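You operate a simulated robot arm through the tools that you are given. There is no shell and no other tool. Be economical: measure what you need, move in short steps, check, and stop when the job is done.

The job below is to be done with a simulated two-armed robot. You get a single attempt, and the scene is never put back.

## Task
Vent the gas line, shut its valves and unplug the white end from the welder.
Fine: vent till the line display shows 0.0 bar; press the inlet collar; the end goes into the tube block's seat marked WHITE.

The check looks at the end state, three seconds after you hand in, the way a careful person would. Anything else that was tipped, shoved, dropped, spilled or broken makes it a failure.

## Robot
Two 7-joint arms with two-finger parallel grippers on one trunk, on a base that drives. Base frame: it is fixed to the floor where the robot stands at the start and does not move with it; the origin is under the middle of the robot, x ahead of it, y to its left, z up. Readings come in m, degrees, newtons and seconds.
The left shoulder is at the start at [0.05, 0.158, 1.158], the right one opposite. With the tool pointing down near the work surface each hand reaches from about 0.24 to 0.66 m from the robot's upright axis, wherever it stands, measured 20 degrees to its own side. Places, roughly: blue tube end (3x3x7 cm) [0.8, 0.1, 0.9]; inlet collar [1.6, -0.2, 0.9]; main valve [0.5, 0.3, 1.2]; seat marked WHITE [1.3, -0.3, 0.8]; spare valve [0.5, 0.3, 1]; welder valve [0.8, 0.3, 1]; white tube end (3x3x7 cm) [1.6, -0.2, 0.9]. Payload 3.91 kg a hand.
The tool frame of a hand sits at the grasp point between the pads (the TCP): z along the fingers, y along the line on which they close. The tips reach 0.03 m beyond it. The gripper opens to 0.11 m. The fingers are 0.02 m wide and 0.01 m thick; the gripper's body (0.048 by 0.112 m) begins 0.055 m behind the TCP.
Orientation is that of the tool frame in the base frame, as a unit quaternion [x, y, z, w]. With the fingers straight down and closing along the base's y, the tool's x points along the base's -x, its y along +y and its z along -z.

## Interface
- The arms move only by the tool nudge_tool. It takes "left_motion", "right_motion" or both (then of equal length, played together; a hand with none holds still); each is a list that holds one entry, the list of rows, each a list of 7 numbers: the turn, a rotation vector about the base's x, y, z in rad, then the shift along the base's x, y, z in m, then the opening in per cent of the stroke, from 0 (shut) to 100 (fully open). In form: [[[rx, ry, rz, dx, dy, dz, hand], ...]]. A call has 1 to 10 rows; each row shifts and turns the commanded pose from where the row before left it. Rows are played at 5 a second. More than 0.05 m and 8.6 degrees between two rows, or a gripper value outside its range, and nothing of the call is played. A pose out of reach is approached as far as the arm can. The call stops where the force on the tool passes 40 N (or 10 N more than at its start, if that is more) or the arm is blocked; 0.2 s more then pass. Each finger travels about 0.153 m/s and halts on what it meets, pressing with about 23 N; the grip force reading is that of the motor and also rises with nothing between the fingers. The clock runs only during rows and for 0.2 s after the last one: add rows that do not move to give the fingers time. The reply holds the time, the measured pose of the TCP, the force on the tool along the base axes, the opening and the grip force, in the units named above and with some noise, with the torque about the TCP (base axes, N m) and any sound that the robot's microphone picked up, and new pictures: "pictures" is both (left out), scene, wrist or none (wrist: the cameras of the hands that moved).
- Cameras (640 x 400 px; columns grow to the right, rows downward): "scene" is now at [0.1294, 0.0189, 1.3556]; the picture's right is [0.27, -0.96, 0.00], its down [-0.08, -0.02, -1.00] and it looks along [0.96, 0.27, -0.09] (base axes); focal length 214 px, centre (320, 200). "left" rides on the left gripper at [0.072, -0.017, -0.103] in its tool frame; the picture's right is [0.23, 0.97, 0.00], its down [-0.76, 0.18, -0.62] and it looks along [-0.61, 0.14, 0.78] (tool axes); focal length 222 px, centre (320, 200). "right" rides on the right gripper at [0.073, 0.017, -0.103] in its tool frame; the picture's right is [-0.23, 0.97, 0.00], its down [-0.76, -0.18, -0.62] and it looks along [-0.61, -0.14, 0.78] (tool axes); focal length 222 px, centre (320, 200). There is no depth. A picture from a camera that has moved, and an enlarged one, comes with that camera's place and axes in the base frame and with its lens. The place of the scene camera against the robot may be out by one fixed shift of up to 0.018 m in any direction.
- raise_lower(by): slides the trunk up (or, below 0, down) by that many m; the arms and the scene camera ride with it, the base frame stays. It gives what a move gives, with no picture.
- base_move(legs): drives the robot by 1 to 6 legs, each [ahead, turn to the left] in m and degrees, along the robot's own axes; the way and the turn of a leg run together, so that a leg with both is an arc; at most 1.5 m and 180 degrees a leg. The arms and the cameras ride along, it lands a little off, and it stops where it bumps. It gives what a move gives, and a new picture of the scene camera.
- head_to(pan, tilt): turns the head with the scene camera to pan (to the left, within 80 degrees either way) and tilt (down, from -29 to 69), counted from straight ahead of the robot. It gives what a move gives, and a new picture of the scene camera.
- inspect(camera, box): a new picture of the part [left, top, right, bottom] of that camera's present view, enlarged. The clock stands still meanwhile.
- hand_in(): hands the job in; it is judged then, once.

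Work in short steps. Places have to be worked out from the pictures, the camera data and where the tool is seen: move nearer, look again, correct. Check each grasp and each placing, and mend what went wrong. You have 120 turns and 260 pictures in all, those below and enlarged ones among them. Open the grippers and draw the arms clear of the work before you hand the job in, unless the task says otherwise; then end with one line.

The tools are called after "Emit:" as name(argument=value, ...) on one line, values as JSON. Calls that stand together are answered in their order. nudge_tool: Moves the arms, as the interface text tells. Its arguments: {"type":"object","properties":{"left_motion":{"type":"array","items":{"type":"array","items":{"type":"array","items":{"type":"number"}}}},"right_motion":{"type":"array","items":{"type":"array","items":{"type":"array","items":{"type":"number"}}}},"pictures":{"type":"string","enum":["both","scene","wrist","none"]}},"required":[]} The other tools are called the same way: raise_lower (by) slides the trunk up or down; base_move (legs) drives the base; head_to (pan, tilt) turns the head that bears the scene camera; inspect (camera, box) takes an enlarged picture of a part of a camera's view; hand_in () hands the job in.

At the start:

```text
time_s: 0.0
left_tcp_pos: [0.3004, 0.2694, 1.3105]
left_ee_rot: [0.0, 1.0, 0.0, 0.0]
left_contact_force: [-0.2, -1.0, 0.2]
left_torque: [-0.02, 0.01, 0.01]
left_width: 0.11
left_gripper_force: 0.0
right_tcp_pos: [0.3377, -0.0444, 1.3889]
right_ee_rot: [0.001, 1.0, 0.001, 0.001]
right_contact_force: [-0.8, -0.4, 0.4]
right_torque: [-0.04, 0.02, -0.01]
right_width: 0.11
right_gripper_force: 0.1
trunk travel left (down, up): [-0.4, 0.082]
robot x, y, heading: [0.001, 0.0025, 0.1]
head pan, tilt: [15.9, 5.0]
```

scene: 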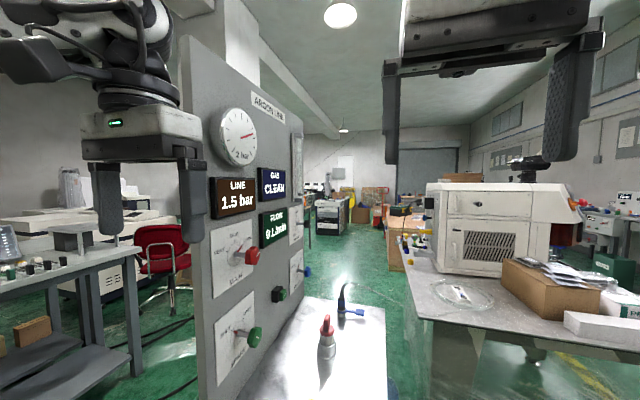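
right: 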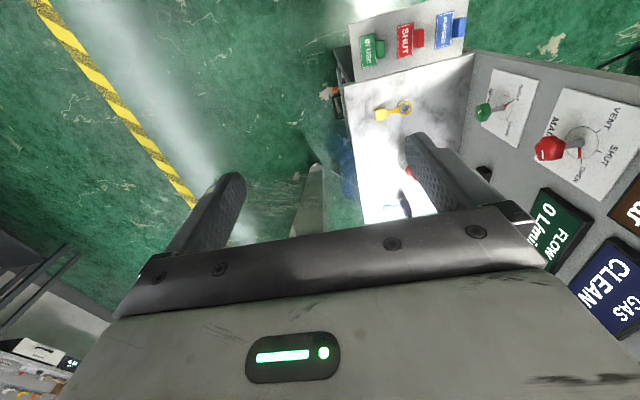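
left: 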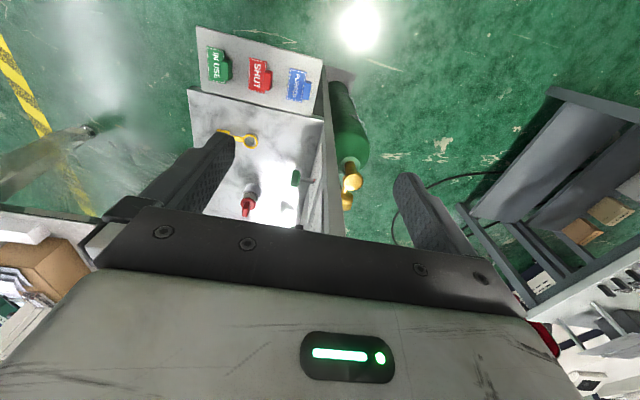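

The panel with gauge, displays and valves is to the left front. I first enlarge the panel and the welder bench to read the labels.

Emit:
inspect(camera="scene", box=[190, 90, 390, 390])

Emit:
inspect(camera="scene", box=[380, 150, 640, 350])

Emit:
inspect(camera="right", box=[330, 0, 640, 330])

```text
1.33 times, centred on (290, 240) of scene
camera zoom: at [0.1294, 0.0189, 1.3556], right [0.27, -0.96, 0.0], down [-0.08, -0.02, -1.0], along [0.96, 0.27, -0.09], focal length 286 px, centre (360, 147)
```

zoom: 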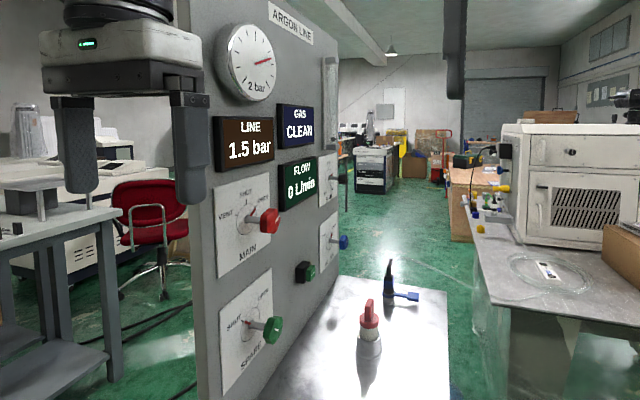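

```text
2.00 times, centred on (510, 250) of scene
camera zoom: at [0.1294, 0.0189, 1.3556], right [0.27, -0.96, 0.0], down [-0.08, -0.02, -1.0], along [0.96, 0.27, -0.09], focal length 429 px, centre (-60, 100)
```

zoom: 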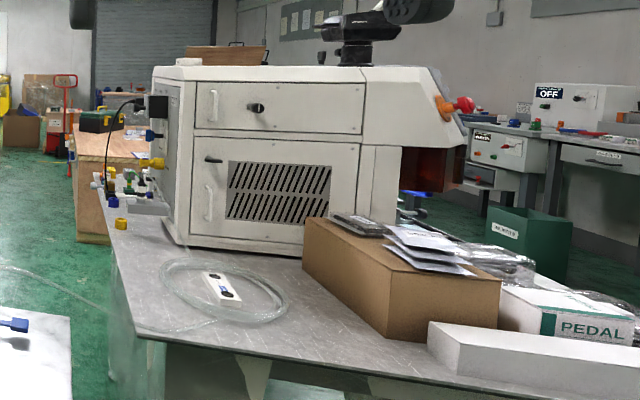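

```text
1.21 times, centred on (485, 165) of right
camera zoom: at [0.2669, -0.0267, 1.4921], right [0.23, 0.97, 0.0], down [0.76, -0.18, 0.62], along [0.61, -0.14, -0.78], focal length 269 px, centre (120, 242)
```

zoom: 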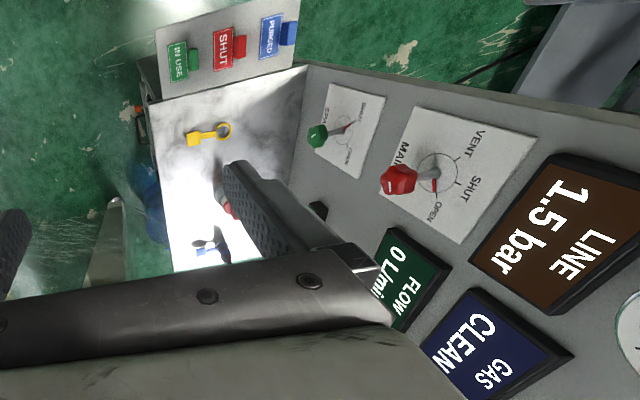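

I look around with the head first: at the panel, then down, to understand the layout.

Emit:
head_to(pan=25, tilt=35)

Emit:
head_to(pan=-30, tilt=30)

```text
time_s: 0.9
left_tcp_pos: [0.301, 0.2692, 1.3097]
left_ee_rot: [0.0, 1.0, 0.0, -0.001]
left_contact_force: [-0.1, -0.3, -0.2]
left_torque: [0.0, 0.03, 0.0]
left_width: 0.1101
left_gripper_force: 0.1
right_tcp_pos: [0.3389, -0.0431, 1.3888]
right_ee_rot: [0.001, 1.0, 0.002, 0.001]
right_contact_force: [-0.3, 0.7, 0.8]
right_torque: [0.03, 0.01, 0.0]
right_width: 0.1102
right_gripper_force: 0.1
trunk travel left (down, up): [-0.4, 0.082]
robot x, y, heading: [0.0039, -0.0036, -0.1]
head pan, tilt: [25.0, 35.0]
camera scene: at [0.1209, 0.0309, 1.3075], right [0.42, -0.91, 0.0], down [-0.52, -0.24, -0.82], along [0.74, 0.35, -0.57], focal length 214 px, centre (320, 200)
```

scene: 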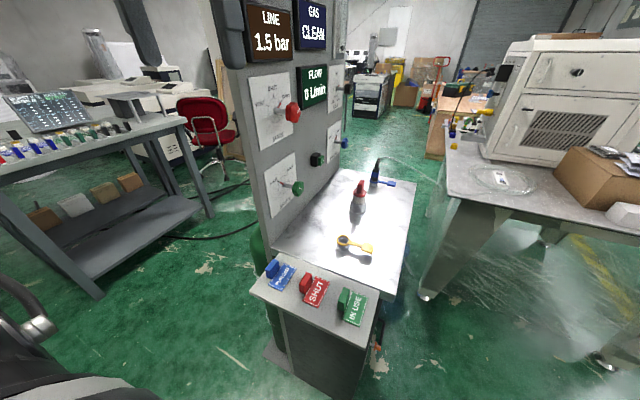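

```text
time_s: 2.2
left_tcp_pos: [0.3015, 0.2688, 1.31]
left_ee_rot: [0.0, 1.0, 0.0, 0.0]
left_contact_force: [-0.1, 0.8, 0.2]
left_torque: [0.0, 0.01, -0.01]
left_width: 0.11
left_gripper_force: 0.1
right_tcp_pos: [0.3385, -0.044, 1.388]
right_ee_rot: [0.002, 1.0, 0.002, 0.001]
right_contact_force: [-0.5, 0.2, 1.3]
right_torque: [-0.02, 0.03, -0.01]
right_width: 0.11
right_gripper_force: 0.0
trunk travel left (down, up): [-0.4, 0.082]
robot x, y, heading: [-0.0015, 0.0025, -0.2]
head pan, tilt: [-30.0, 30.0]
camera scene: at [0.1195, -0.0514, 1.3152], right [-0.5, -0.87, 0.0], down [-0.43, 0.25, -0.87], along [0.75, -0.43, -0.5], focal length 214 px, centre (320, 200)
```

scene: 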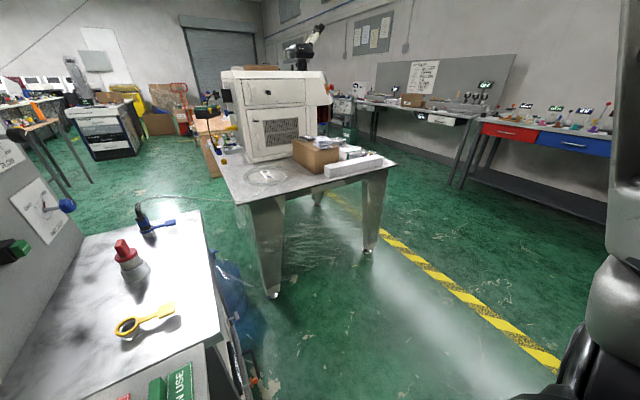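

The cabinet shelf spans about x 0.43–1.0, y 0–0.33, with the panel facing −y; the welder bench begins at x≈1.06. I drive round to stand in front of the panel facing it (heading 90°).

Emit:
base_move(legs=[[0, -70], [0.5, 0], [0, 70], [0.42, 0], [0, 90]])

Emit:
head_to(pan=0, tilt=15)

```text
time_s: 17.1
left_tcp_pos: [0.3297, -0.1623, 1.3102]
left_ee_rot: [-0.703, 0.712, 0.0, 0.0]
left_contact_force: [-0.3, 0.4, -0.2]
left_torque: [0.01, -0.03, -0.01]
left_width: 0.11
left_gripper_force: 0.1
right_tcp_pos: [0.6428, -0.1289, 1.3873]
right_ee_rot: [-0.703, 0.712, 0.003, -0.001]
right_contact_force: [-0.5, 0.9, -0.2]
right_torque: [0.01, -0.01, 0.01]
right_width: 0.1102
right_gripper_force: 0.0
trunk travel left (down, up): [-0.4, 0.082]
robot x, y, heading: [0.5948, -0.4657, 89.4]
head pan, tilt: [-30.0, 30.0]
camera scene: at [0.6433, -0.3552, 1.3153], right [0.86, -0.51, 0.0], down [-0.26, -0.43, -0.87], along [0.44, 0.74, -0.5], focal length 214 px, centre (320, 200)
```

scene: 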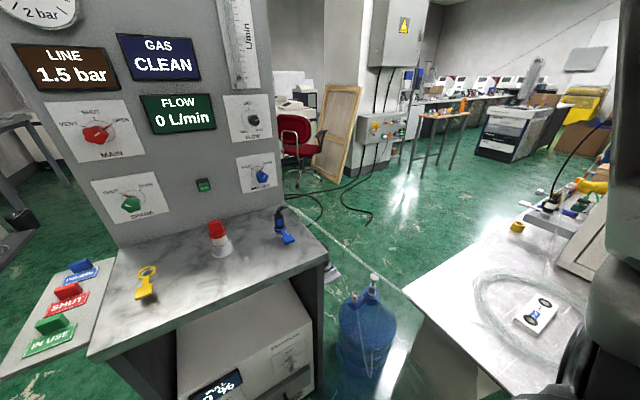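

```text
time_s: 18.1
left_tcp_pos: [0.33, -0.1634, 1.3109]
left_ee_rot: [-0.703, 0.711, 0.0, 0.0]
left_contact_force: [-0.2, 0.2, -0.7]
left_torque: [-0.03, 0.02, -0.02]
left_width: 0.1101
left_gripper_force: 0.1
right_tcp_pos: [0.6442, -0.1293, 1.3892]
right_ee_rot: [-0.702, 0.712, 0.002, -0.001]
right_contact_force: [0.6, -0.3, 0.6]
right_torque: [-0.01, 0.0, -0.03]
right_width: 0.11
right_gripper_force: 0.1
trunk travel left (down, up): [-0.4, 0.082]
robot x, y, heading: [0.5949, -0.4664, 89.0]
head pan, tilt: [0.0, 15.0]
camera scene: at [0.5985, -0.3396, 1.3394], right [1.0, -0.01, 0.0], down [0.0, -0.26, -0.97], along [0.01, 0.97, -0.26], focal length 214 px, centre (320, 200)
```

scene: 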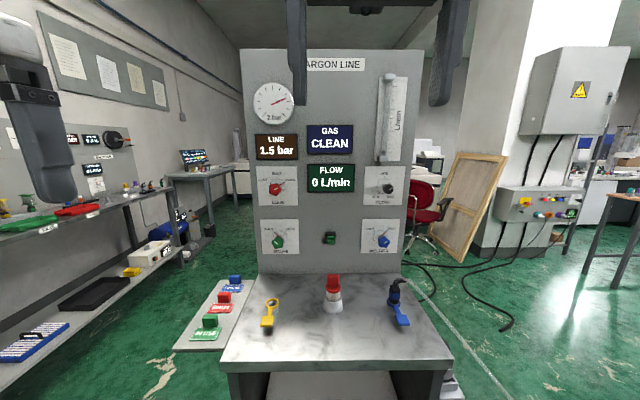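

The robot faces the panel squarely now. I enlarge the valve plates.

Emit:
inspect(camera="scene", box=[240, 150, 420, 265])

Emit:
inspect(camera="scene", box=[250, 160, 310, 260])

Emit:
inspect(camera="scene", box=[310, 160, 410, 260])

Emit:
inspect(camera="scene", box=[180, 260, 430, 350])

```text
3.48 times, centred on (330, 208) of scene
camera zoom: at [0.5985, -0.3396, 1.3394], right [1.0, -0.01, 0.0], down [0.0, -0.26, -0.97], along [0.01, 0.97, -0.26], focal length 746 px, centre (285, 174)
```

zoom: 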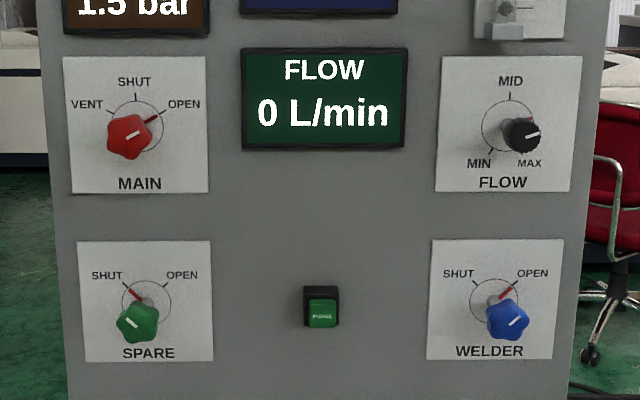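

```text
4.00 times, centred on (280, 210) of scene
camera zoom: at [0.5985, -0.3396, 1.3394], right [1.0, -0.01, 0.0], down [0.0, -0.26, -0.97], along [0.01, 0.97, -0.26], focal length 858 px, centre (480, 160)
```

zoom: 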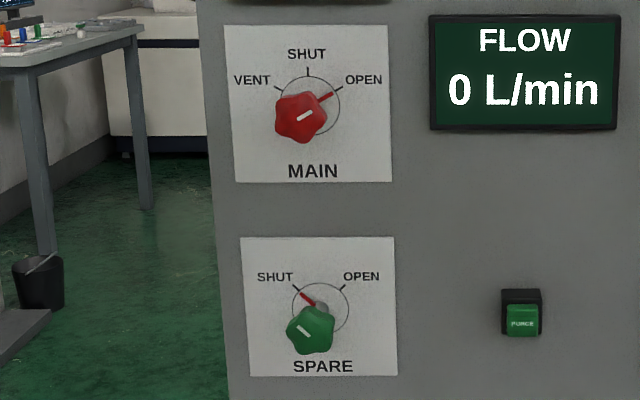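

```text
4.00 times, centred on (360, 210) of scene
camera zoom: at [0.5985, -0.3396, 1.3394], right [1.0, -0.01, 0.0], down [0.0, -0.26, -0.97], along [0.01, 0.97, -0.26], focal length 858 px, centre (160, 160)
```

zoom: 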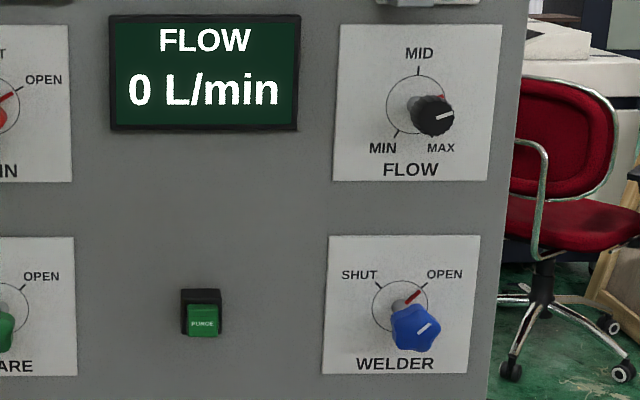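

```text
2.56 times, centred on (305, 305) of scene
camera zoom: at [0.5985, -0.3396, 1.3394], right [1.0, -0.01, 0.0], down [0.0, -0.26, -0.97], along [0.01, 0.97, -0.26], focal length 549 px, centre (358, -69)
```

zoom: 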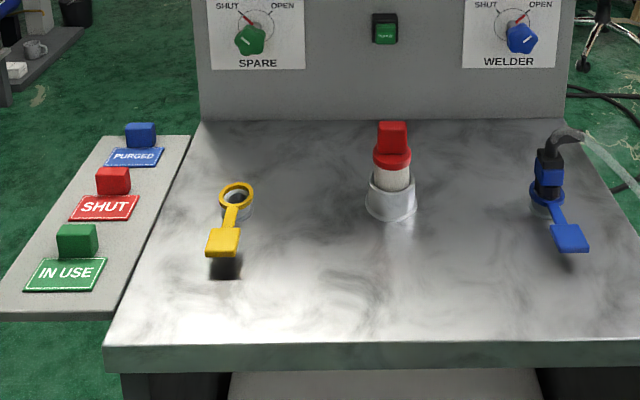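

MAIN is at OPEN, WELDER at OPEN, SPARE already SHUT. The main knob triangulates to about (0.478, 0.252, 1.212), the welder knob to (0.797, 0.25, 1.05). I tilt both hands to point forward while bringing them in front of the knobs, well short of them.

Emit:
nudge_tool(left_motion=[[[0.149, 0, 0, 0.0148, 0.027, -0.01, 100], [0.149, 0, 0, 0.0148, 0.027, -0.01, 100], [0.149, 0, 0, 0.0148, 0.027, -0.01, 100], [0.149, 0, 0, 0.0148, 0.027, -0.01, 100], [0.149, 0, 0, 0.0148, 0.027, -0.01, 100], [0.149, 0, 0, 0.0148, 0.027, -0.01, 100], [0.149, 0, 0, 0.0148, 0.027, -0.01, 100], [0.149, 0, 0, 0.0148, 0.027, -0.01, 100], [0.149, 0, 0, 0.0148, 0.027, -0.01, 100], [0.149, 0, 0, 0.0148, 0.027, -0.01, 100]]], right_motion=[[[0.149, 0, 0, 0.0157, 0.022, -0.029, 100], [0.149, 0, 0, 0.0157, 0.022, -0.029, 100], [0.149, 0, 0, 0.0157, 0.022, -0.029, 100], [0.149, 0, 0, 0.0157, 0.022, -0.029, 100], [0.149, 0, 0, 0.0157, 0.022, -0.029, 100], [0.149, 0, 0, 0.0157, 0.022, -0.029, 100], [0.149, 0, 0, 0.0157, 0.022, -0.029, 100], [0.149, 0, 0, 0.0157, 0.022, -0.029, 100], [0.149, 0, 0, 0.0157, 0.022, -0.029, 100], [0.149, 0, 0, 0.0157, 0.022, -0.029, 100]]], pictures="both")

```text
time_s: 20.3
left_tcp_pos: [0.4777, 0.1095, 1.2087]
left_ee_rot: [-0.517, 0.521, 0.483, 0.478]
left_contact_force: [-1.4, 0.2, 1.5]
left_torque: [0.02, -0.03, -0.02]
left_width: 0.11
left_gripper_force: 0.0
right_tcp_pos: [0.7846, 0.0701, 1.1269]
right_ee_rot: [-0.551, 0.555, 0.446, 0.436]
right_contact_force: [0.6, 0.2, -0.2]
right_torque: [0.0, 0.02, 0.02]
right_width: 0.11
right_gripper_force: 0.1
right hand out of reach, approached as far as the arm can: row 10
trunk travel left (down, up): [-0.4, 0.082]
robot x, y, heading: [0.5958, -0.4643, 89.2]
head pan, tilt: [0.0, 15.0]
camera scene: at [0.5982, -0.3388, 1.3394], right [1.0, -0.01, 0.0], down [0.0, -0.26, -0.97], along [0.01, 0.97, -0.26], focal length 214 px, centre (320, 200)
camera right: at [0.7685, -0.0459, 1.0804], right [-0.97, 0.05, 0.24], down [0.19, -0.44, 0.88], along [0.15, 0.9, 0.41], focal length 222 px, centre (320, 200)
camera left: at [0.4943, 0.0002, 1.1463], right [-0.98, -0.02, -0.22], down [-0.17, -0.56, 0.81], along [-0.14, 0.83, 0.54], focal length 222 px, centre (320, 200)
```

scene: 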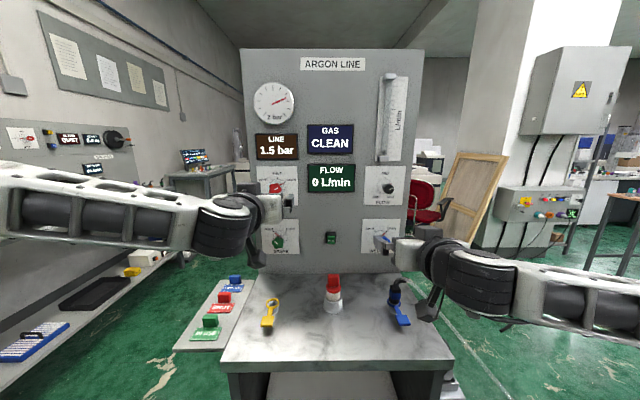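
right: 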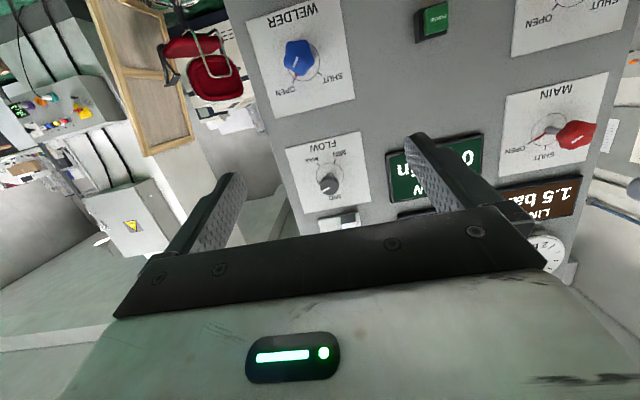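
left: 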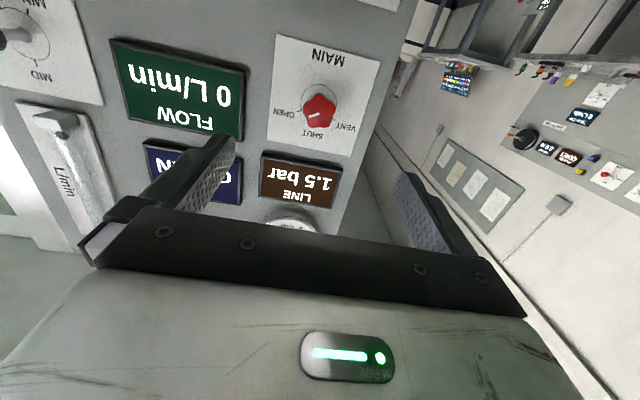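

From the wrist camera the main knob refines to about (0.478, 0.26, 1.20). I finish the left pitch and pre-roll the hand 60° clockwise (as seen from the front), still in front of the knob.

Emit:
nudge_tool(left_motion=[[[0.077, 0, 0, 0, 0, -0.008, 100], [0, 0.149, 0, 0, 0, 0, 100], [0, 0.149, 0, 0, 0, 0, 100], [0, 0.149, 0, 0, 0, 0, 100], [0, 0.149, 0, 0, 0, 0, 100], [0, 0.149, 0, 0, 0, 0, 100], [0, 0.149, 0, 0, 0, 0, 100], [0, 0.149, 0, 0, 0, 0, 100]]], pictures="wrist")

```text
time_s: 22.1
left_tcp_pos: [0.4782, 0.1068, 1.2026]
left_ee_rot: [-0.182, 0.686, 0.681, 0.177]
left_contact_force: [-0.3, -0.2, -0.9]
left_torque: [-0.03, -0.01, -0.02]
left_width: 0.11
left_gripper_force: 0.1
right_tcp_pos: [0.7848, 0.0709, 1.1288]
right_ee_rot: [-0.551, 0.556, 0.445, 0.436]
right_contact_force: [1.4, -0.3, -0.6]
right_torque: [0.02, 0.0, 0.01]
right_width: 0.11
right_gripper_force: 0.1
trunk travel left (down, up): [-0.4, 0.082]
robot x, y, heading: [0.597, -0.4684, 89.4]
head pan, tilt: [0.0, 15.0]
camera left: at [0.4242, 0.0027, 1.1549], right [-0.68, 0.0, 0.74], down [0.58, -0.62, 0.53], along [0.46, 0.79, 0.42], focal length 222 px, centre (320, 200)
```

left: 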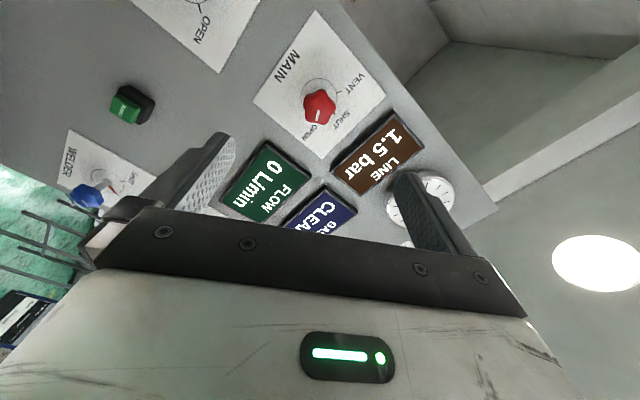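

The roll works and the knob lies on the hand axis (0.477, ~0.26, 1.203). I advance straight in to y≈0.25 and close.

Emit:
nudge_tool(left_motion=[[[0, 0, 0, 0, 0.036, 0, 100], [0, 0, 0, 0, 0.036, 0, 100], [0, 0, 0, 0, 0.036, 0, 100], [0, 0, 0, 0, 0.035, 0, 100], [0, 0, 0, 0, 0, 0, 100]]], pictures="both")

```text
time_s: 23.3
left_tcp_pos: [0.4384, 0.2151, 1.2332]
left_ee_rot: [-0.182, 0.686, 0.681, 0.179]
left_contact_force: [-0.9, 0.3, 0.2]
left_torque: [0.01, 0.0, 0.01]
left_width: 0.1102
left_gripper_force: 0.1
left hand out of reach, approached as far as the arm can: row 1, 2, 3, 4
right_tcp_pos: [0.7845, 0.0704, 1.1271]
right_ee_rot: [-0.55, 0.557, 0.444, 0.436]
right_contact_force: [0.3, -0.3, 0.3]
right_torque: [-0.03, -0.01, -0.01]
right_width: 0.1102
right_gripper_force: 0.0
trunk travel left (down, up): [-0.4, 0.082]
robot x, y, heading: [0.5954, -0.4641, 89.4]
head pan, tilt: [0.0, 15.0]
camera scene: at [0.5985, -0.3396, 1.3395], right [1.0, -0.01, 0.0], down [0.0, -0.26, -0.97], along [0.01, 0.97, -0.26], focal length 214 px, centre (320, 200)
camera left: at [0.3845, 0.1111, 1.1861], right [-0.68, 0.0, 0.74], down [0.58, -0.62, 0.53], along [0.46, 0.79, 0.42], focal length 222 px, centre (320, 200)
```

scene: 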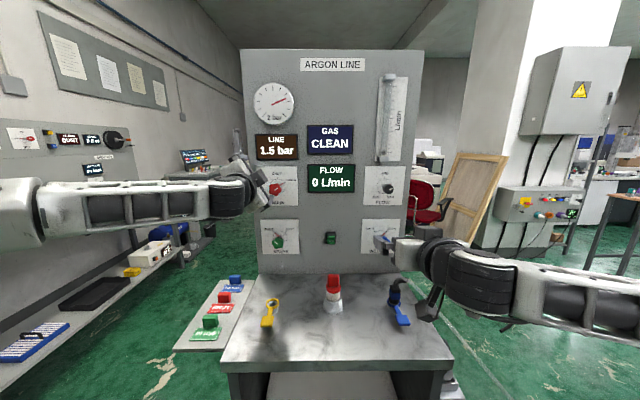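
left: 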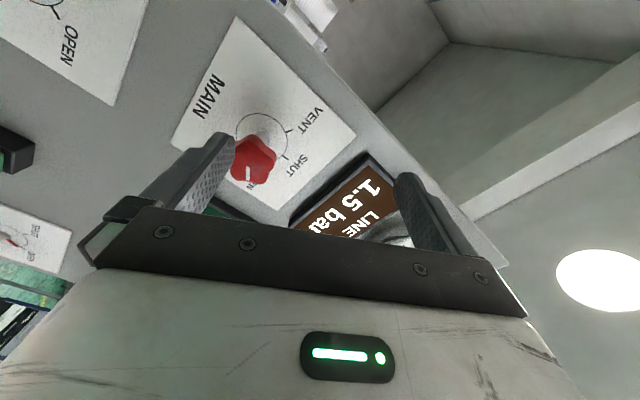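

The reach ended short. I back both hands off, then drive the base 0.12 m closer.

Emit:
nudge_tool(left_motion=[[[0, 0, 0, 0, -0.04, 0, 100], [0, 0, 0, 0, -0.04, 0, 100], [0, 0, 0, 0, -0.04, 0, 100], [0, 0, 0, 0, -0.04, 0, 100], [0, 0, 0, 0, -0.03, 0, 100]]], right_motion=[[[0, 0, 0, 0, -0.03, 0, 100], [0, 0, 0, 0, -0.03, 0, 100], [0, 0, 0, 0, -0.03, 0, 100], [0, 0, 0, 0, -0.03, 0, 100], [0, 0, 0, 0, -0.02, 0, 100]]], pictures="none")

Emit:
base_move(legs=[[0.12, 0]])

```text
time_s: 24.5
left_tcp_pos: [0.4375, 0.0227, 1.2371]
left_ee_rot: [-0.182, 0.684, 0.684, 0.179]
left_contact_force: [-0.5, 0.3, 0.6]
left_torque: [0.0, -0.02, -0.03]
left_width: 0.1101
left_gripper_force: 0.1
right_tcp_pos: [0.7768, -0.0194, 1.1321]
right_ee_rot: [-0.55, 0.556, 0.444, 0.437]
right_contact_force: [0.0, 0.2, 0.7]
right_torque: [-0.01, 0.01, 0.05]
right_width: 0.1098
right_gripper_force: 0.0
right hand out of reach, approached as far as the arm can: row 4, 5
trunk travel left (down, up): [-0.4, 0.082]
robot x, y, heading: [0.5948, -0.467, 89.1]
head pan, tilt: [0.0, 15.0]
```

```text
time_s: 25.7
left_tcp_pos: [0.44, 0.1432, 1.2358]
left_ee_rot: [-0.181, 0.684, 0.683, 0.18]
left_contact_force: [0.2, 0.6, -0.5]
left_torque: [0.05, 0.03, -0.03]
left_width: 0.1099
left_gripper_force: 0.0
right_tcp_pos: [0.7794, 0.1021, 1.1309]
right_ee_rot: [-0.551, 0.557, 0.443, 0.436]
right_contact_force: [0.6, 0.8, 0.0]
right_torque: [0.0, 0.02, 0.02]
right_width: 0.1099
right_gripper_force: 0.0
trunk travel left (down, up): [-0.4, 0.082]
robot x, y, heading: [0.5937, -0.3477, 89.0]
head pan, tilt: [0.0, 15.0]
camera scene: at [0.6, -0.2198, 1.3393], right [1.0, -0.01, 0.0], down [0.0, -0.26, -0.97], along [0.01, 0.97, -0.26], focal length 214 px, centre (320, 200)
```

scene: 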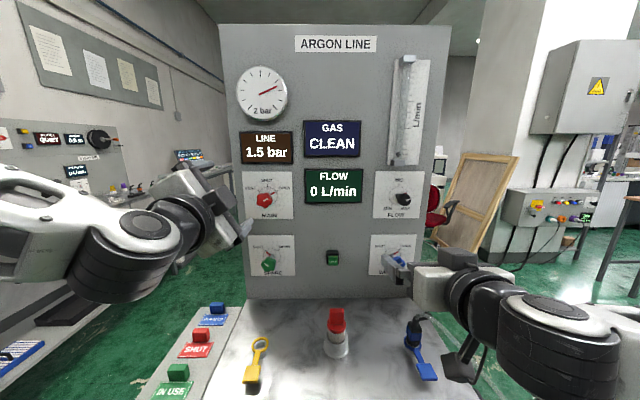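

I realign the left hand on the knob axis (0.4775, 0.15, 1.202) and check with the wrist camera.

Emit:
nudge_tool(left_motion=[[[0, 0, 0, 0.019, 0, -0.017, 100], [0, 0, 0, 0.0185, 0, -0.017, 100], [0, 0, 0, 0, 0, 0, 100]]], pictures="wrist")

```text
time_s: 26.5
left_tcp_pos: [0.4764, 0.1416, 1.2029]
left_ee_rot: [-0.181, 0.683, 0.684, 0.179]
left_contact_force: [-0.2, 0.1, 0.1]
left_torque: [-0.02, 0.0, -0.04]
left_width: 0.1102
left_gripper_force: 0.1
right_tcp_pos: [0.7782, 0.1013, 1.1301]
right_ee_rot: [-0.55, 0.557, 0.444, 0.437]
right_contact_force: [-0.5, -0.1, -0.7]
right_torque: [0.02, 0.01, 0.0]
right_width: 0.1098
right_gripper_force: 0.1
trunk travel left (down, up): [-0.4, 0.082]
robot x, y, heading: [0.598, -0.3513, 89.2]
head pan, tilt: [0.0, 15.0]
camera left: at [0.4222, 0.0379, 1.1536], right [-0.68, 0.0, 0.74], down [0.58, -0.62, 0.53], along [0.46, 0.78, 0.42], focal length 222 px, centre (320, 200)
```

left: 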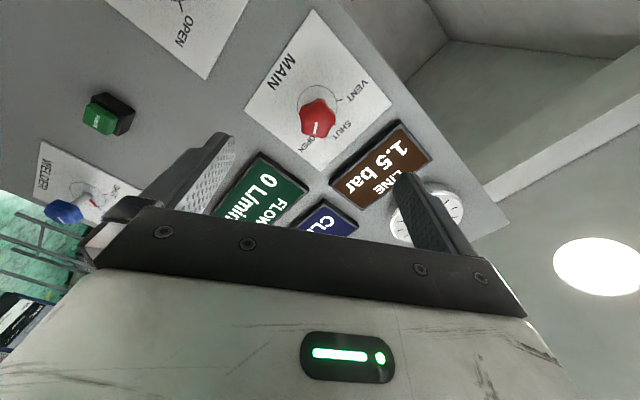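

Aligned. I advance 0.11 m.

Emit:
nudge_tool(left_motion=[[[0, 0, 0, 0.001, 0.036, 0, 100], [0, 0, 0, 0.001, 0.036, 0, 100], [0, 0, 0, 0, 0.036, 0, 100], [0, 0, 0, 0, 0, 0, 100]]], pictures="wrist")

```text
time_s: 27.5
left_tcp_pos: [0.4765, 0.2491, 1.2087]
left_ee_rot: [-0.182, 0.686, 0.681, 0.179]
left_contact_force: [-0.4, 0.4, -0.2]
left_torque: [-0.01, 0.01, 0.05]
left_width: 0.1099
left_gripper_force: 0.1
left hand out of reach, approached as far as the arm can: row 3
right_tcp_pos: [0.7785, 0.1008, 1.1308]
right_ee_rot: [-0.55, 0.557, 0.444, 0.437]
right_contact_force: [0.5, 0.2, 0.2]
right_torque: [-0.03, 0.01, 0.03]
right_width: 0.1101
right_gripper_force: 0.1
trunk travel left (down, up): [-0.4, 0.082]
robot x, y, heading: [0.5954, -0.3458, 89.3]
head pan, tilt: [0.0, 15.0]
camera left: at [0.4226, 0.1441, 1.1616], right [-0.68, 0.0, 0.74], down [0.58, -0.62, 0.54], along [0.46, 0.79, 0.42], focal length 222 px, centre (320, 200)
```

left: 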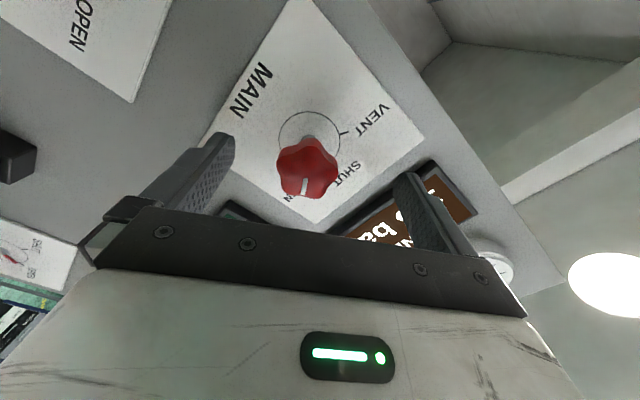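

The last step hit a wrist limit and drifted 6 mm up. I unroll about 17° and correct height, to see whether it's then fully reachable.

Emit:
nudge_tool(left_motion=[[[0, -0.149, 0, 0.001, 0, -0.003, 100], [0, -0.149, 0, 0, 0.002, -0.003, 100], [0, 0, 0, 0, 0, 0, 100]]], pictures="wrist")

```text
time_s: 28.3
left_tcp_pos: [0.4764, 0.2483, 1.2096]
left_ee_rot: [-0.282, 0.653, 0.646, 0.278]
left_contact_force: [0.0, 0.0, -0.5]
left_torque: [-0.01, 0.0, 0.0]
left_width: 0.1098
left_gripper_force: 0.0
left hand out of reach, approached as far as the arm can: row 2
right_tcp_pos: [0.7789, 0.0998, 1.1324]
right_ee_rot: [-0.55, 0.556, 0.444, 0.437]
right_contact_force: [-0.1, -1.3, -0.4]
right_torque: [0.01, -0.01, -0.02]
right_width: 0.11
right_gripper_force: 0.1
trunk travel left (down, up): [-0.4, 0.082]
robot x, y, heading: [0.5952, -0.3479, 89.4]
head pan, tilt: [0.0, 15.0]
camera left: at [0.439, 0.1436, 1.1474], right [-0.86, 0.0, 0.5], down [0.39, -0.62, 0.68], along [0.31, 0.79, 0.53], focal length 222 px, centre (320, 200)
```

left: 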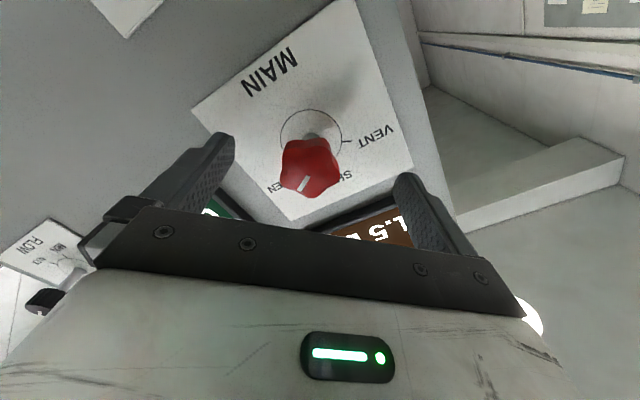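

Reach seems limited by the arm's posture rather than length. I back off, lower the trunk 6 cm (so the target is relatively higher) and try again.

Emit:
nudge_tool(left_motion=[[[0, 0, 0, 0, -0.045, 0, 100], [0, 0, 0, 0, -0.045, 0, 100], [0, 0, 0, 0, 0, 0.03, 100], [0, 0, 0, 0, 0, 0.03, 100]]], right_motion=[[[0, 0, 0, 0, -0.04, 0, 100], [0, 0, 0, 0, -0.03, 0, 100], [0, 0, 0, 0, 0, 0, 100], [0, 0, 0, 0, 0, 0, 100]]], pictures="none")

Emit:
raise_lower(by=-0.07)

Emit:
nudge_tool(left_motion=[[[0, 0, 0, 0.001, 0, 0.001, 100], [0, 0, 0, 0, 0, 0, 100]]], pictures="wrist")

```text
time_s: 29.3
left_tcp_pos: [0.475, 0.1561, 1.2696]
left_ee_rot: [-0.281, 0.65, 0.649, 0.278]
left_contact_force: [0.4, -0.1, 0.1]
left_torque: [-0.02, -0.02, 0.0]
left_width: 0.1101
left_gripper_force: 0.0
right_tcp_pos: [0.7639, 0.0966, 1.1386]
right_ee_rot: [-0.551, 0.557, 0.444, 0.436]
right_contact_force: [-0.1, -0.1, 0.8]
right_torque: [-0.01, 0.0, 0.0]
right_width: 0.1099
right_gripper_force: 0.0
right hand out of reach, approached as far as the arm can: row 1, 2
trunk travel left (down, up): [-0.4, 0.082]
robot x, y, heading: [0.5943, -0.3445, 89.3]
head pan, tilt: [0.0, 15.0]
```

```text
time_s: 30.4
left_tcp_pos: [0.4774, 0.1561, 1.2003]
left_ee_rot: [-0.281, 0.649, 0.649, 0.279]
left_contact_force: [-0.3, 0.7, 0.6]
left_torque: [-0.01, 0.01, -0.03]
left_width: 0.1101
left_gripper_force: 0.2
right_tcp_pos: [0.7665, 0.0957, 1.0681]
right_ee_rot: [-0.55, 0.557, 0.444, 0.437]
right_contact_force: [0.6, -0.2, -0.3]
right_torque: [0.01, -0.02, 0.03]
right_width: 0.1099
right_gripper_force: 0.1
trunk travel left (down, up): [-0.33, 0.152]
robot x, y, heading: [0.5996, -0.3473, 89.4]
head pan, tilt: [0.0, 15.0]
```

```text
time_s: 31.0
left_tcp_pos: [0.478, 0.1564, 1.2006]
left_ee_rot: [-0.282, 0.649, 0.649, 0.279]
left_contact_force: [-0.2, 0.4, -0.7]
left_torque: [-0.01, -0.01, -0.01]
left_width: 0.1099
left_gripper_force: 0.1
right_tcp_pos: [0.7654, 0.0957, 1.0677]
right_ee_rot: [-0.55, 0.556, 0.444, 0.437]
right_contact_force: [0.4, 0.4, 0.2]
right_torque: [0.02, -0.02, 0.03]
right_width: 0.1099
right_gripper_force: 0.0
trunk travel left (down, up): [-0.33, 0.152]
robot x, y, heading: [0.5999, -0.348, 89.3]
head pan, tilt: [0.0, 15.0]
camera left: at [0.4395, 0.0525, 1.1382], right [-0.86, 0.0, 0.5], down [0.39, -0.62, 0.68], along [0.31, 0.78, 0.54], focal length 222 px, centre (320, 200)
```

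left: 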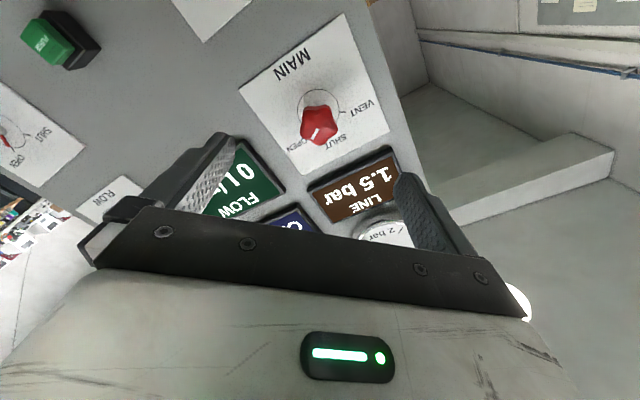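

Aligned again; advance to y≈0.25 at +43° roll.

Emit:
nudge_tool(left_motion=[[[0, 0, 0, 0, 0.035, 0.001, 100], [0, 0, 0, 0, 0.03, 0.001, 100], [0, 0, 0, 0, 0.03, 0, 100], [0, 0, 0, 0, 0, 0, 100]]], pictures="wrist")

```text
time_s: 32.0
left_tcp_pos: [0.4776, 0.2523, 1.2031]
left_ee_rot: [-0.281, 0.649, 0.649, 0.279]
left_contact_force: [0.3, -0.3, -0.5]
left_torque: [0.0, 0.01, -0.02]
left_width: 0.1098
left_gripper_force: 0.1
right_tcp_pos: [0.7652, 0.0961, 1.067]
right_ee_rot: [-0.55, 0.556, 0.444, 0.437]
right_contact_force: [0.8, 0.4, -1.1]
right_torque: [0.01, 0.01, 0.0]
right_width: 0.1099
right_gripper_force: 0.0
trunk travel left (down, up): [-0.33, 0.152]
robot x, y, heading: [0.6017, -0.3477, 89.1]
head pan, tilt: [0.0, 15.0]
camera left: at [0.4398, 0.1484, 1.1409], right [-0.86, 0.0, 0.5], down [0.4, -0.62, 0.68], along [0.31, 0.78, 0.54], focal length 222 px, centre (320, 200)
```

left: 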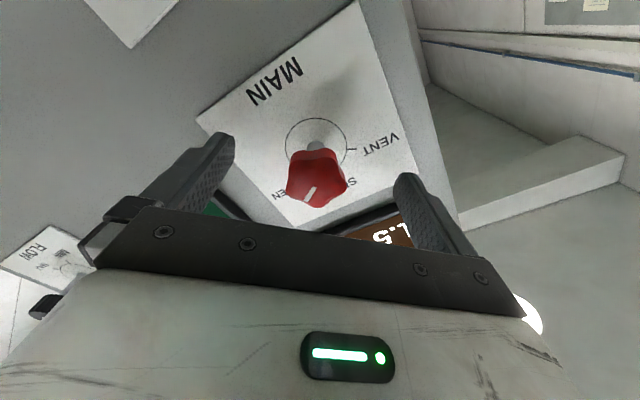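

On the knob. I close the gripper on it.

Emit:
nudge_tool(left_motion=[[[0, 0, 0, 0, 0, 0, 40], [0, 0, 0, 0, 0, 0, 0], [0, 0, 0, 0, 0, 0, 0], [0, 0, 0, 0, 0, 0, 0]]], pictures="wrist")

```text
time_s: 33.0
left_tcp_pos: [0.4797, 0.252, 1.2008]
left_ee_rot: [-0.279, 0.652, 0.647, 0.279]
left_contact_force: [6.4, -5.6, -12.6]
left_torque: [0.76, 0.0, -0.72]
left_width: 0.0339
left_gripper_force: 44.9
right_tcp_pos: [0.7648, 0.0976, 1.0674]
right_ee_rot: [-0.551, 0.557, 0.444, 0.435]
right_contact_force: [-0.6, -0.6, -0.5]
right_torque: [-0.01, 0.01, 0.0]
right_width: 0.1101
right_gripper_force: 0.1
trunk travel left (down, up): [-0.33, 0.152]
robot x, y, heading: [0.5991, -0.3505, 89.3]
head pan, tilt: [0.0, 15.0]
camera left: at [0.4415, 0.1481, 1.1392], right [-0.86, 0.01, 0.51], down [0.39, -0.62, 0.68], along [0.32, 0.78, 0.53], focal length 222 px, centre (320, 200)
```

left: 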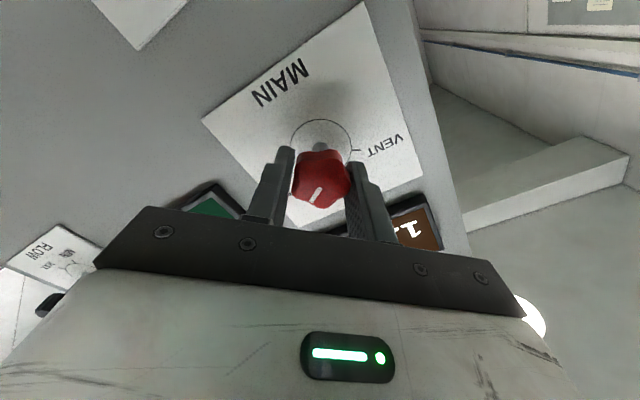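

Gripped at 34 mm width. I turn the knob counter-clockwise (about −y) by some 56° toward SHUT/VENT.

Emit:
nudge_tool(left_motion=[[[0, -0.14, 0, 0.001, 0, -0.001, 0], [0, -0.14, 0, 0.001, 0, -0.001, 0], [0, -0.14, 0, 0, 0, 0, 0], [0, -0.14, 0, 0, 0, 0, 0], [0, -0.14, 0, 0, 0, 0, 0], [0, -0.14, 0, 0, 0, 0, 0], [0, -0.14, 0, 0, 0, 0, 0], [0, 0, 0, 0, 0, 0, 0]]], pictures="both")

```text
time_s: 34.8
left_tcp_pos: [0.4777, 0.2513, 1.2013]
left_ee_rot: [0.554, -0.44, -0.441, -0.552]
left_contact_force: [-3.3, 2.3, -0.6]
left_torque: [-0.68, 0.01, 0.06]
left_width: 0.0339
left_gripper_force: 45.2
right_tcp_pos: [0.7651, 0.0969, 1.0667]
right_ee_rot: [-0.551, 0.556, 0.444, 0.436]
right_contact_force: [0.2, -0.1, -0.1]
right_torque: [-0.01, 0.0, 0.0]
right_width: 0.1099
right_gripper_force: 0.1
trunk travel left (down, up): [-0.33, 0.152]
robot x, y, heading: [0.5922, -0.3471, 89.4]
head pan, tilt: [0.0, 15.0]
camera scene: at [0.5994, -0.2201, 1.2694], right [1.0, -0.01, 0.0], down [0.0, -0.26, -0.97], along [0.01, 0.97, -0.26], focal length 214 px, centre (320, 200)
camera left: at [0.511, 0.1483, 1.1365], right [-0.9, 0.0, -0.44], down [-0.34, -0.62, 0.7], along [-0.28, 0.78, 0.56], focal length 222 px, centre (320, 200)
```

scene: 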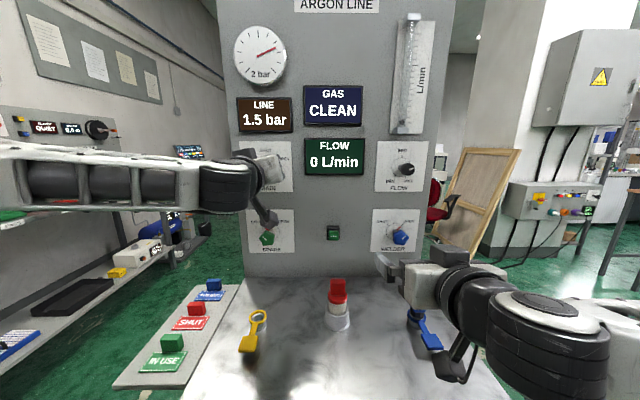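
left: 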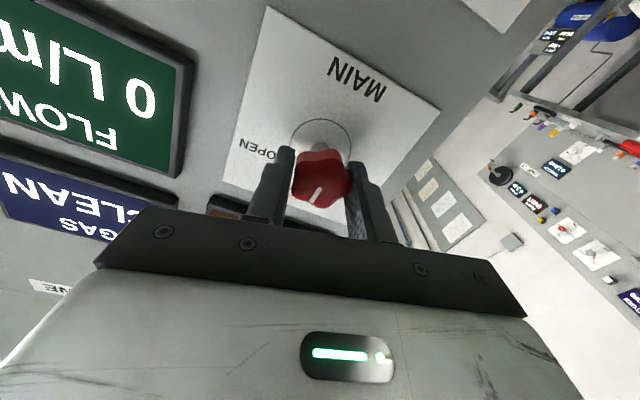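

The knob follows. Line still 1.5 bar (about SHUT). I continue toward VENT.

Emit:
nudge_tool(left_motion=[[[0, -0.14, 0, 0, 0, 0, 0], [0, -0.14, 0, 0, 0, 0, 0], [0, -0.14, 0, 0, 0, 0, 0], [0, -0.14, 0, 0, 0, 0, 0], [0, -0.14, 0, 0, 0, 0, 0], [0, -0.14, 0, 0, 0, 0, 0], [0, -0.14, 0, 0, 0, 0, 0], [0, 0, 0, 0, 0, 0, 0]]], pictures="both")

```text
time_s: 36.6
left_tcp_pos: [0.4756, 0.2523, 1.1992]
left_ee_rot: [0.695, -0.129, -0.128, -0.695]
left_contact_force: [-9.3, 2.7, 3.0]
left_torque: [0.16, 0.01, 0.81]
left_width: 0.0337
left_gripper_force: 45.2
right_tcp_pos: [0.7647, 0.0966, 1.068]
right_ee_rot: [-0.551, 0.556, 0.444, 0.437]
right_contact_force: [-0.7, 0.2, 0.2]
right_torque: [0.02, -0.02, 0.0]
right_width: 0.1102
right_gripper_force: 0.0
trunk travel left (down, up): [-0.33, 0.152]
robot x, y, heading: [0.5977, -0.3481, 89.1]
head pan, tilt: [0.0, 15.0]
camera scene: at [0.5986, -0.2208, 1.2695], right [1.0, -0.01, 0.0], down [0.0, -0.26, -0.97], along [0.01, 0.97, -0.26], focal length 214 px, centre (320, 200)
camera left: at [0.5506, 0.1484, 1.1921], right [-0.13, 0.0, -0.99], down [-0.77, -0.62, 0.11], along [-0.62, 0.78, 0.08], focal length 222 px, centre (320, 200)
```

scene: 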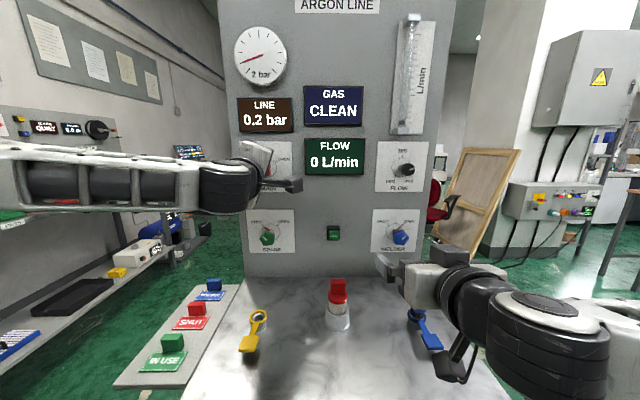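
left: 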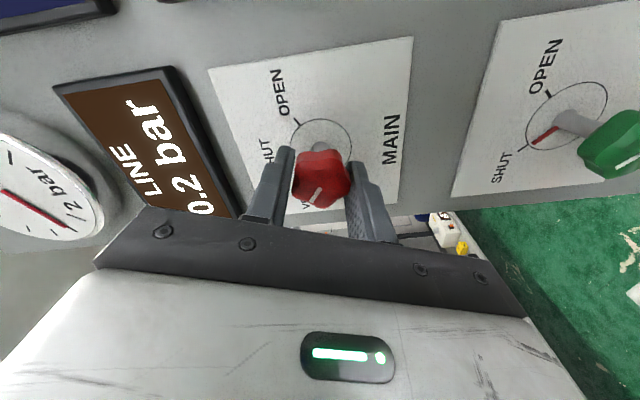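

Venting: 0.2 bar and falling. I hold there and wait.

Emit:
nudge_tool(left_motion=[[[0, 0, 0, 0, 0, 0, 0], [0, 0, 0, 0, 0, 0, 0], [0, 0, 0, 0, 0, 0, 0], [0, 0, 0, 0, 0, 0, 0], [0, 0, 0, 0, 0, 0, 0], [0, 0, 0, 0, 0, 0, 0], [0, 0, 0, 0, 0, 0, 0], [0, 0, 0, 0, 0, 0, 0], [0, 0, 0, 0, 0, 0, 0], [0, 0, 0, 0, 0, 0, 0]]], pictures="scene")

```text
time_s: 38.8
left_tcp_pos: [0.4767, 0.2521, 1.1996]
left_ee_rot: [-0.695, 0.13, 0.13, 0.695]
left_contact_force: [-11.8, 4.6, 7.1]
left_torque: [-0.01, 0.03, 0.33]
left_width: 0.0339
left_gripper_force: 45.4
right_tcp_pos: [0.7637, 0.0972, 1.0682]
right_ee_rot: [-0.55, 0.556, 0.443, 0.437]
right_contact_force: [0.1, -0.4, -0.6]
right_torque: [-0.01, 0.04, -0.02]
right_width: 0.11
right_gripper_force: 0.0
trunk travel left (down, up): [-0.33, 0.152]
robot x, y, heading: [0.5958, -0.3503, 89.2]
head pan, tilt: [0.0, 15.0]
camera scene: at [0.5984, -0.2207, 1.2695], right [1.0, -0.01, 0.0], down [0.0, -0.26, -0.97], along [0.01, 0.97, -0.26], focal length 214 px, centre (320, 200)
```

scene: 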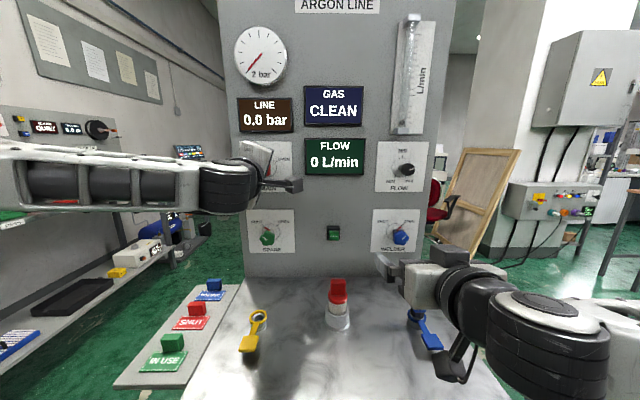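

It shows 0.0 bar. I wait a little longer, then turn back toward SHUT by 56°.

Emit:
nudge_tool(left_motion=[[[0, 0, 0, 0, 0, 0, 0], [0, 0, 0, 0, 0, 0, 0], [0, 0.14, 0, 0, 0, 0, 0], [0, 0.14, 0, 0, 0, 0, 0], [0, 0.14, 0, 0, 0, 0, 0], [0, 0.14, 0, 0, 0, 0, 0], [0, 0.14, 0, 0, 0, 0, 0], [0, 0.14, 0, 0, 0, 0, 0], [0, 0.14, 0, 0, 0, 0, 0], [0, 0, 0, 0, 0, 0, 0]]], pictures="both")

Emit:
inspect(camera="left", box=[220, 60, 420, 240])

```text
time_s: 41.0
left_tcp_pos: [0.4782, 0.2517, 1.2026]
left_ee_rot: [0.554, -0.44, -0.441, -0.552]
left_contact_force: [-9.4, 7.0, 8.6]
left_torque: [0.72, 0.0, 0.02]
left_width: 0.034
left_gripper_force: 44.8
right_tcp_pos: [0.7642, 0.0967, 1.0676]
right_ee_rot: [-0.55, 0.556, 0.444, 0.437]
right_contact_force: [-0.1, -0.1, 0.2]
right_torque: [-0.02, 0.01, 0.01]
right_width: 0.11
right_gripper_force: 0.1
trunk travel left (down, up): [-0.33, 0.152]
robot x, y, heading: [0.5965, -0.3445, 89.1]
head pan, tilt: [0.0, 15.0]
camera scene: at [0.5988, -0.2206, 1.2695], right [1.0, -0.01, 0.0], down [0.0, -0.26, -0.97], along [0.01, 0.97, -0.26], focal length 214 px, centre (320, 200)
camera left: at [0.5105, 0.1482, 1.1363], right [-0.9, 0.0, -0.44], down [-0.34, -0.62, 0.7], along [-0.27, 0.78, 0.56], focal length 222 px, centre (320, 200)
```

scene: 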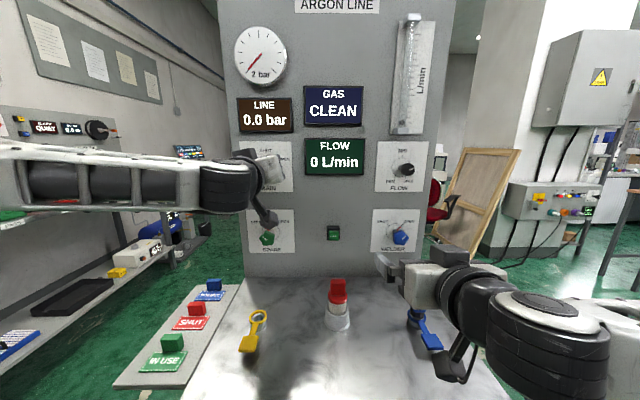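
left: 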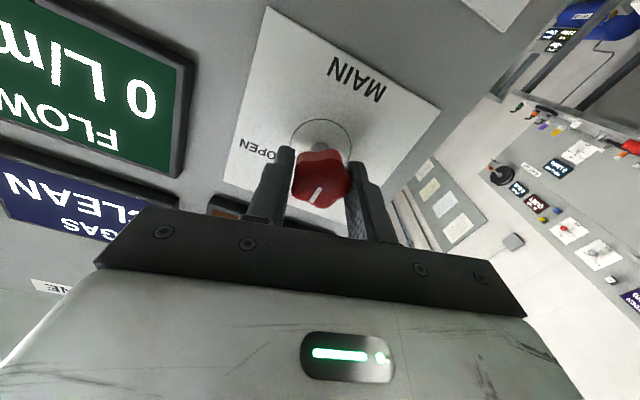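

```text
2.22 times, centred on (320, 150) of left
camera zoom: at [0.5105, 0.1482, 1.1363], right [-0.9, 0.0, -0.44], down [-0.34, -0.62, 0.7], along [-0.27, 0.78, 0.56], focal length 494 px, centre (320, 311)
```

zoom: 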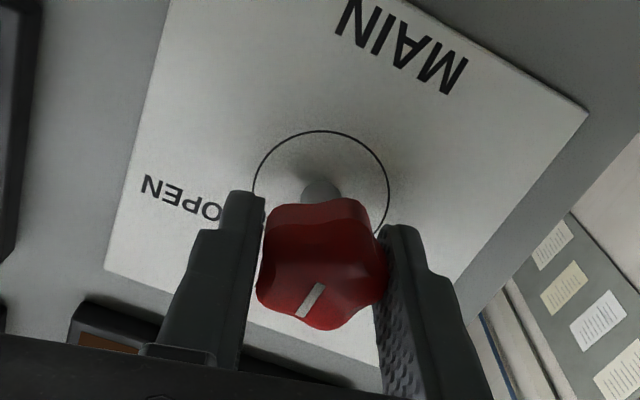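

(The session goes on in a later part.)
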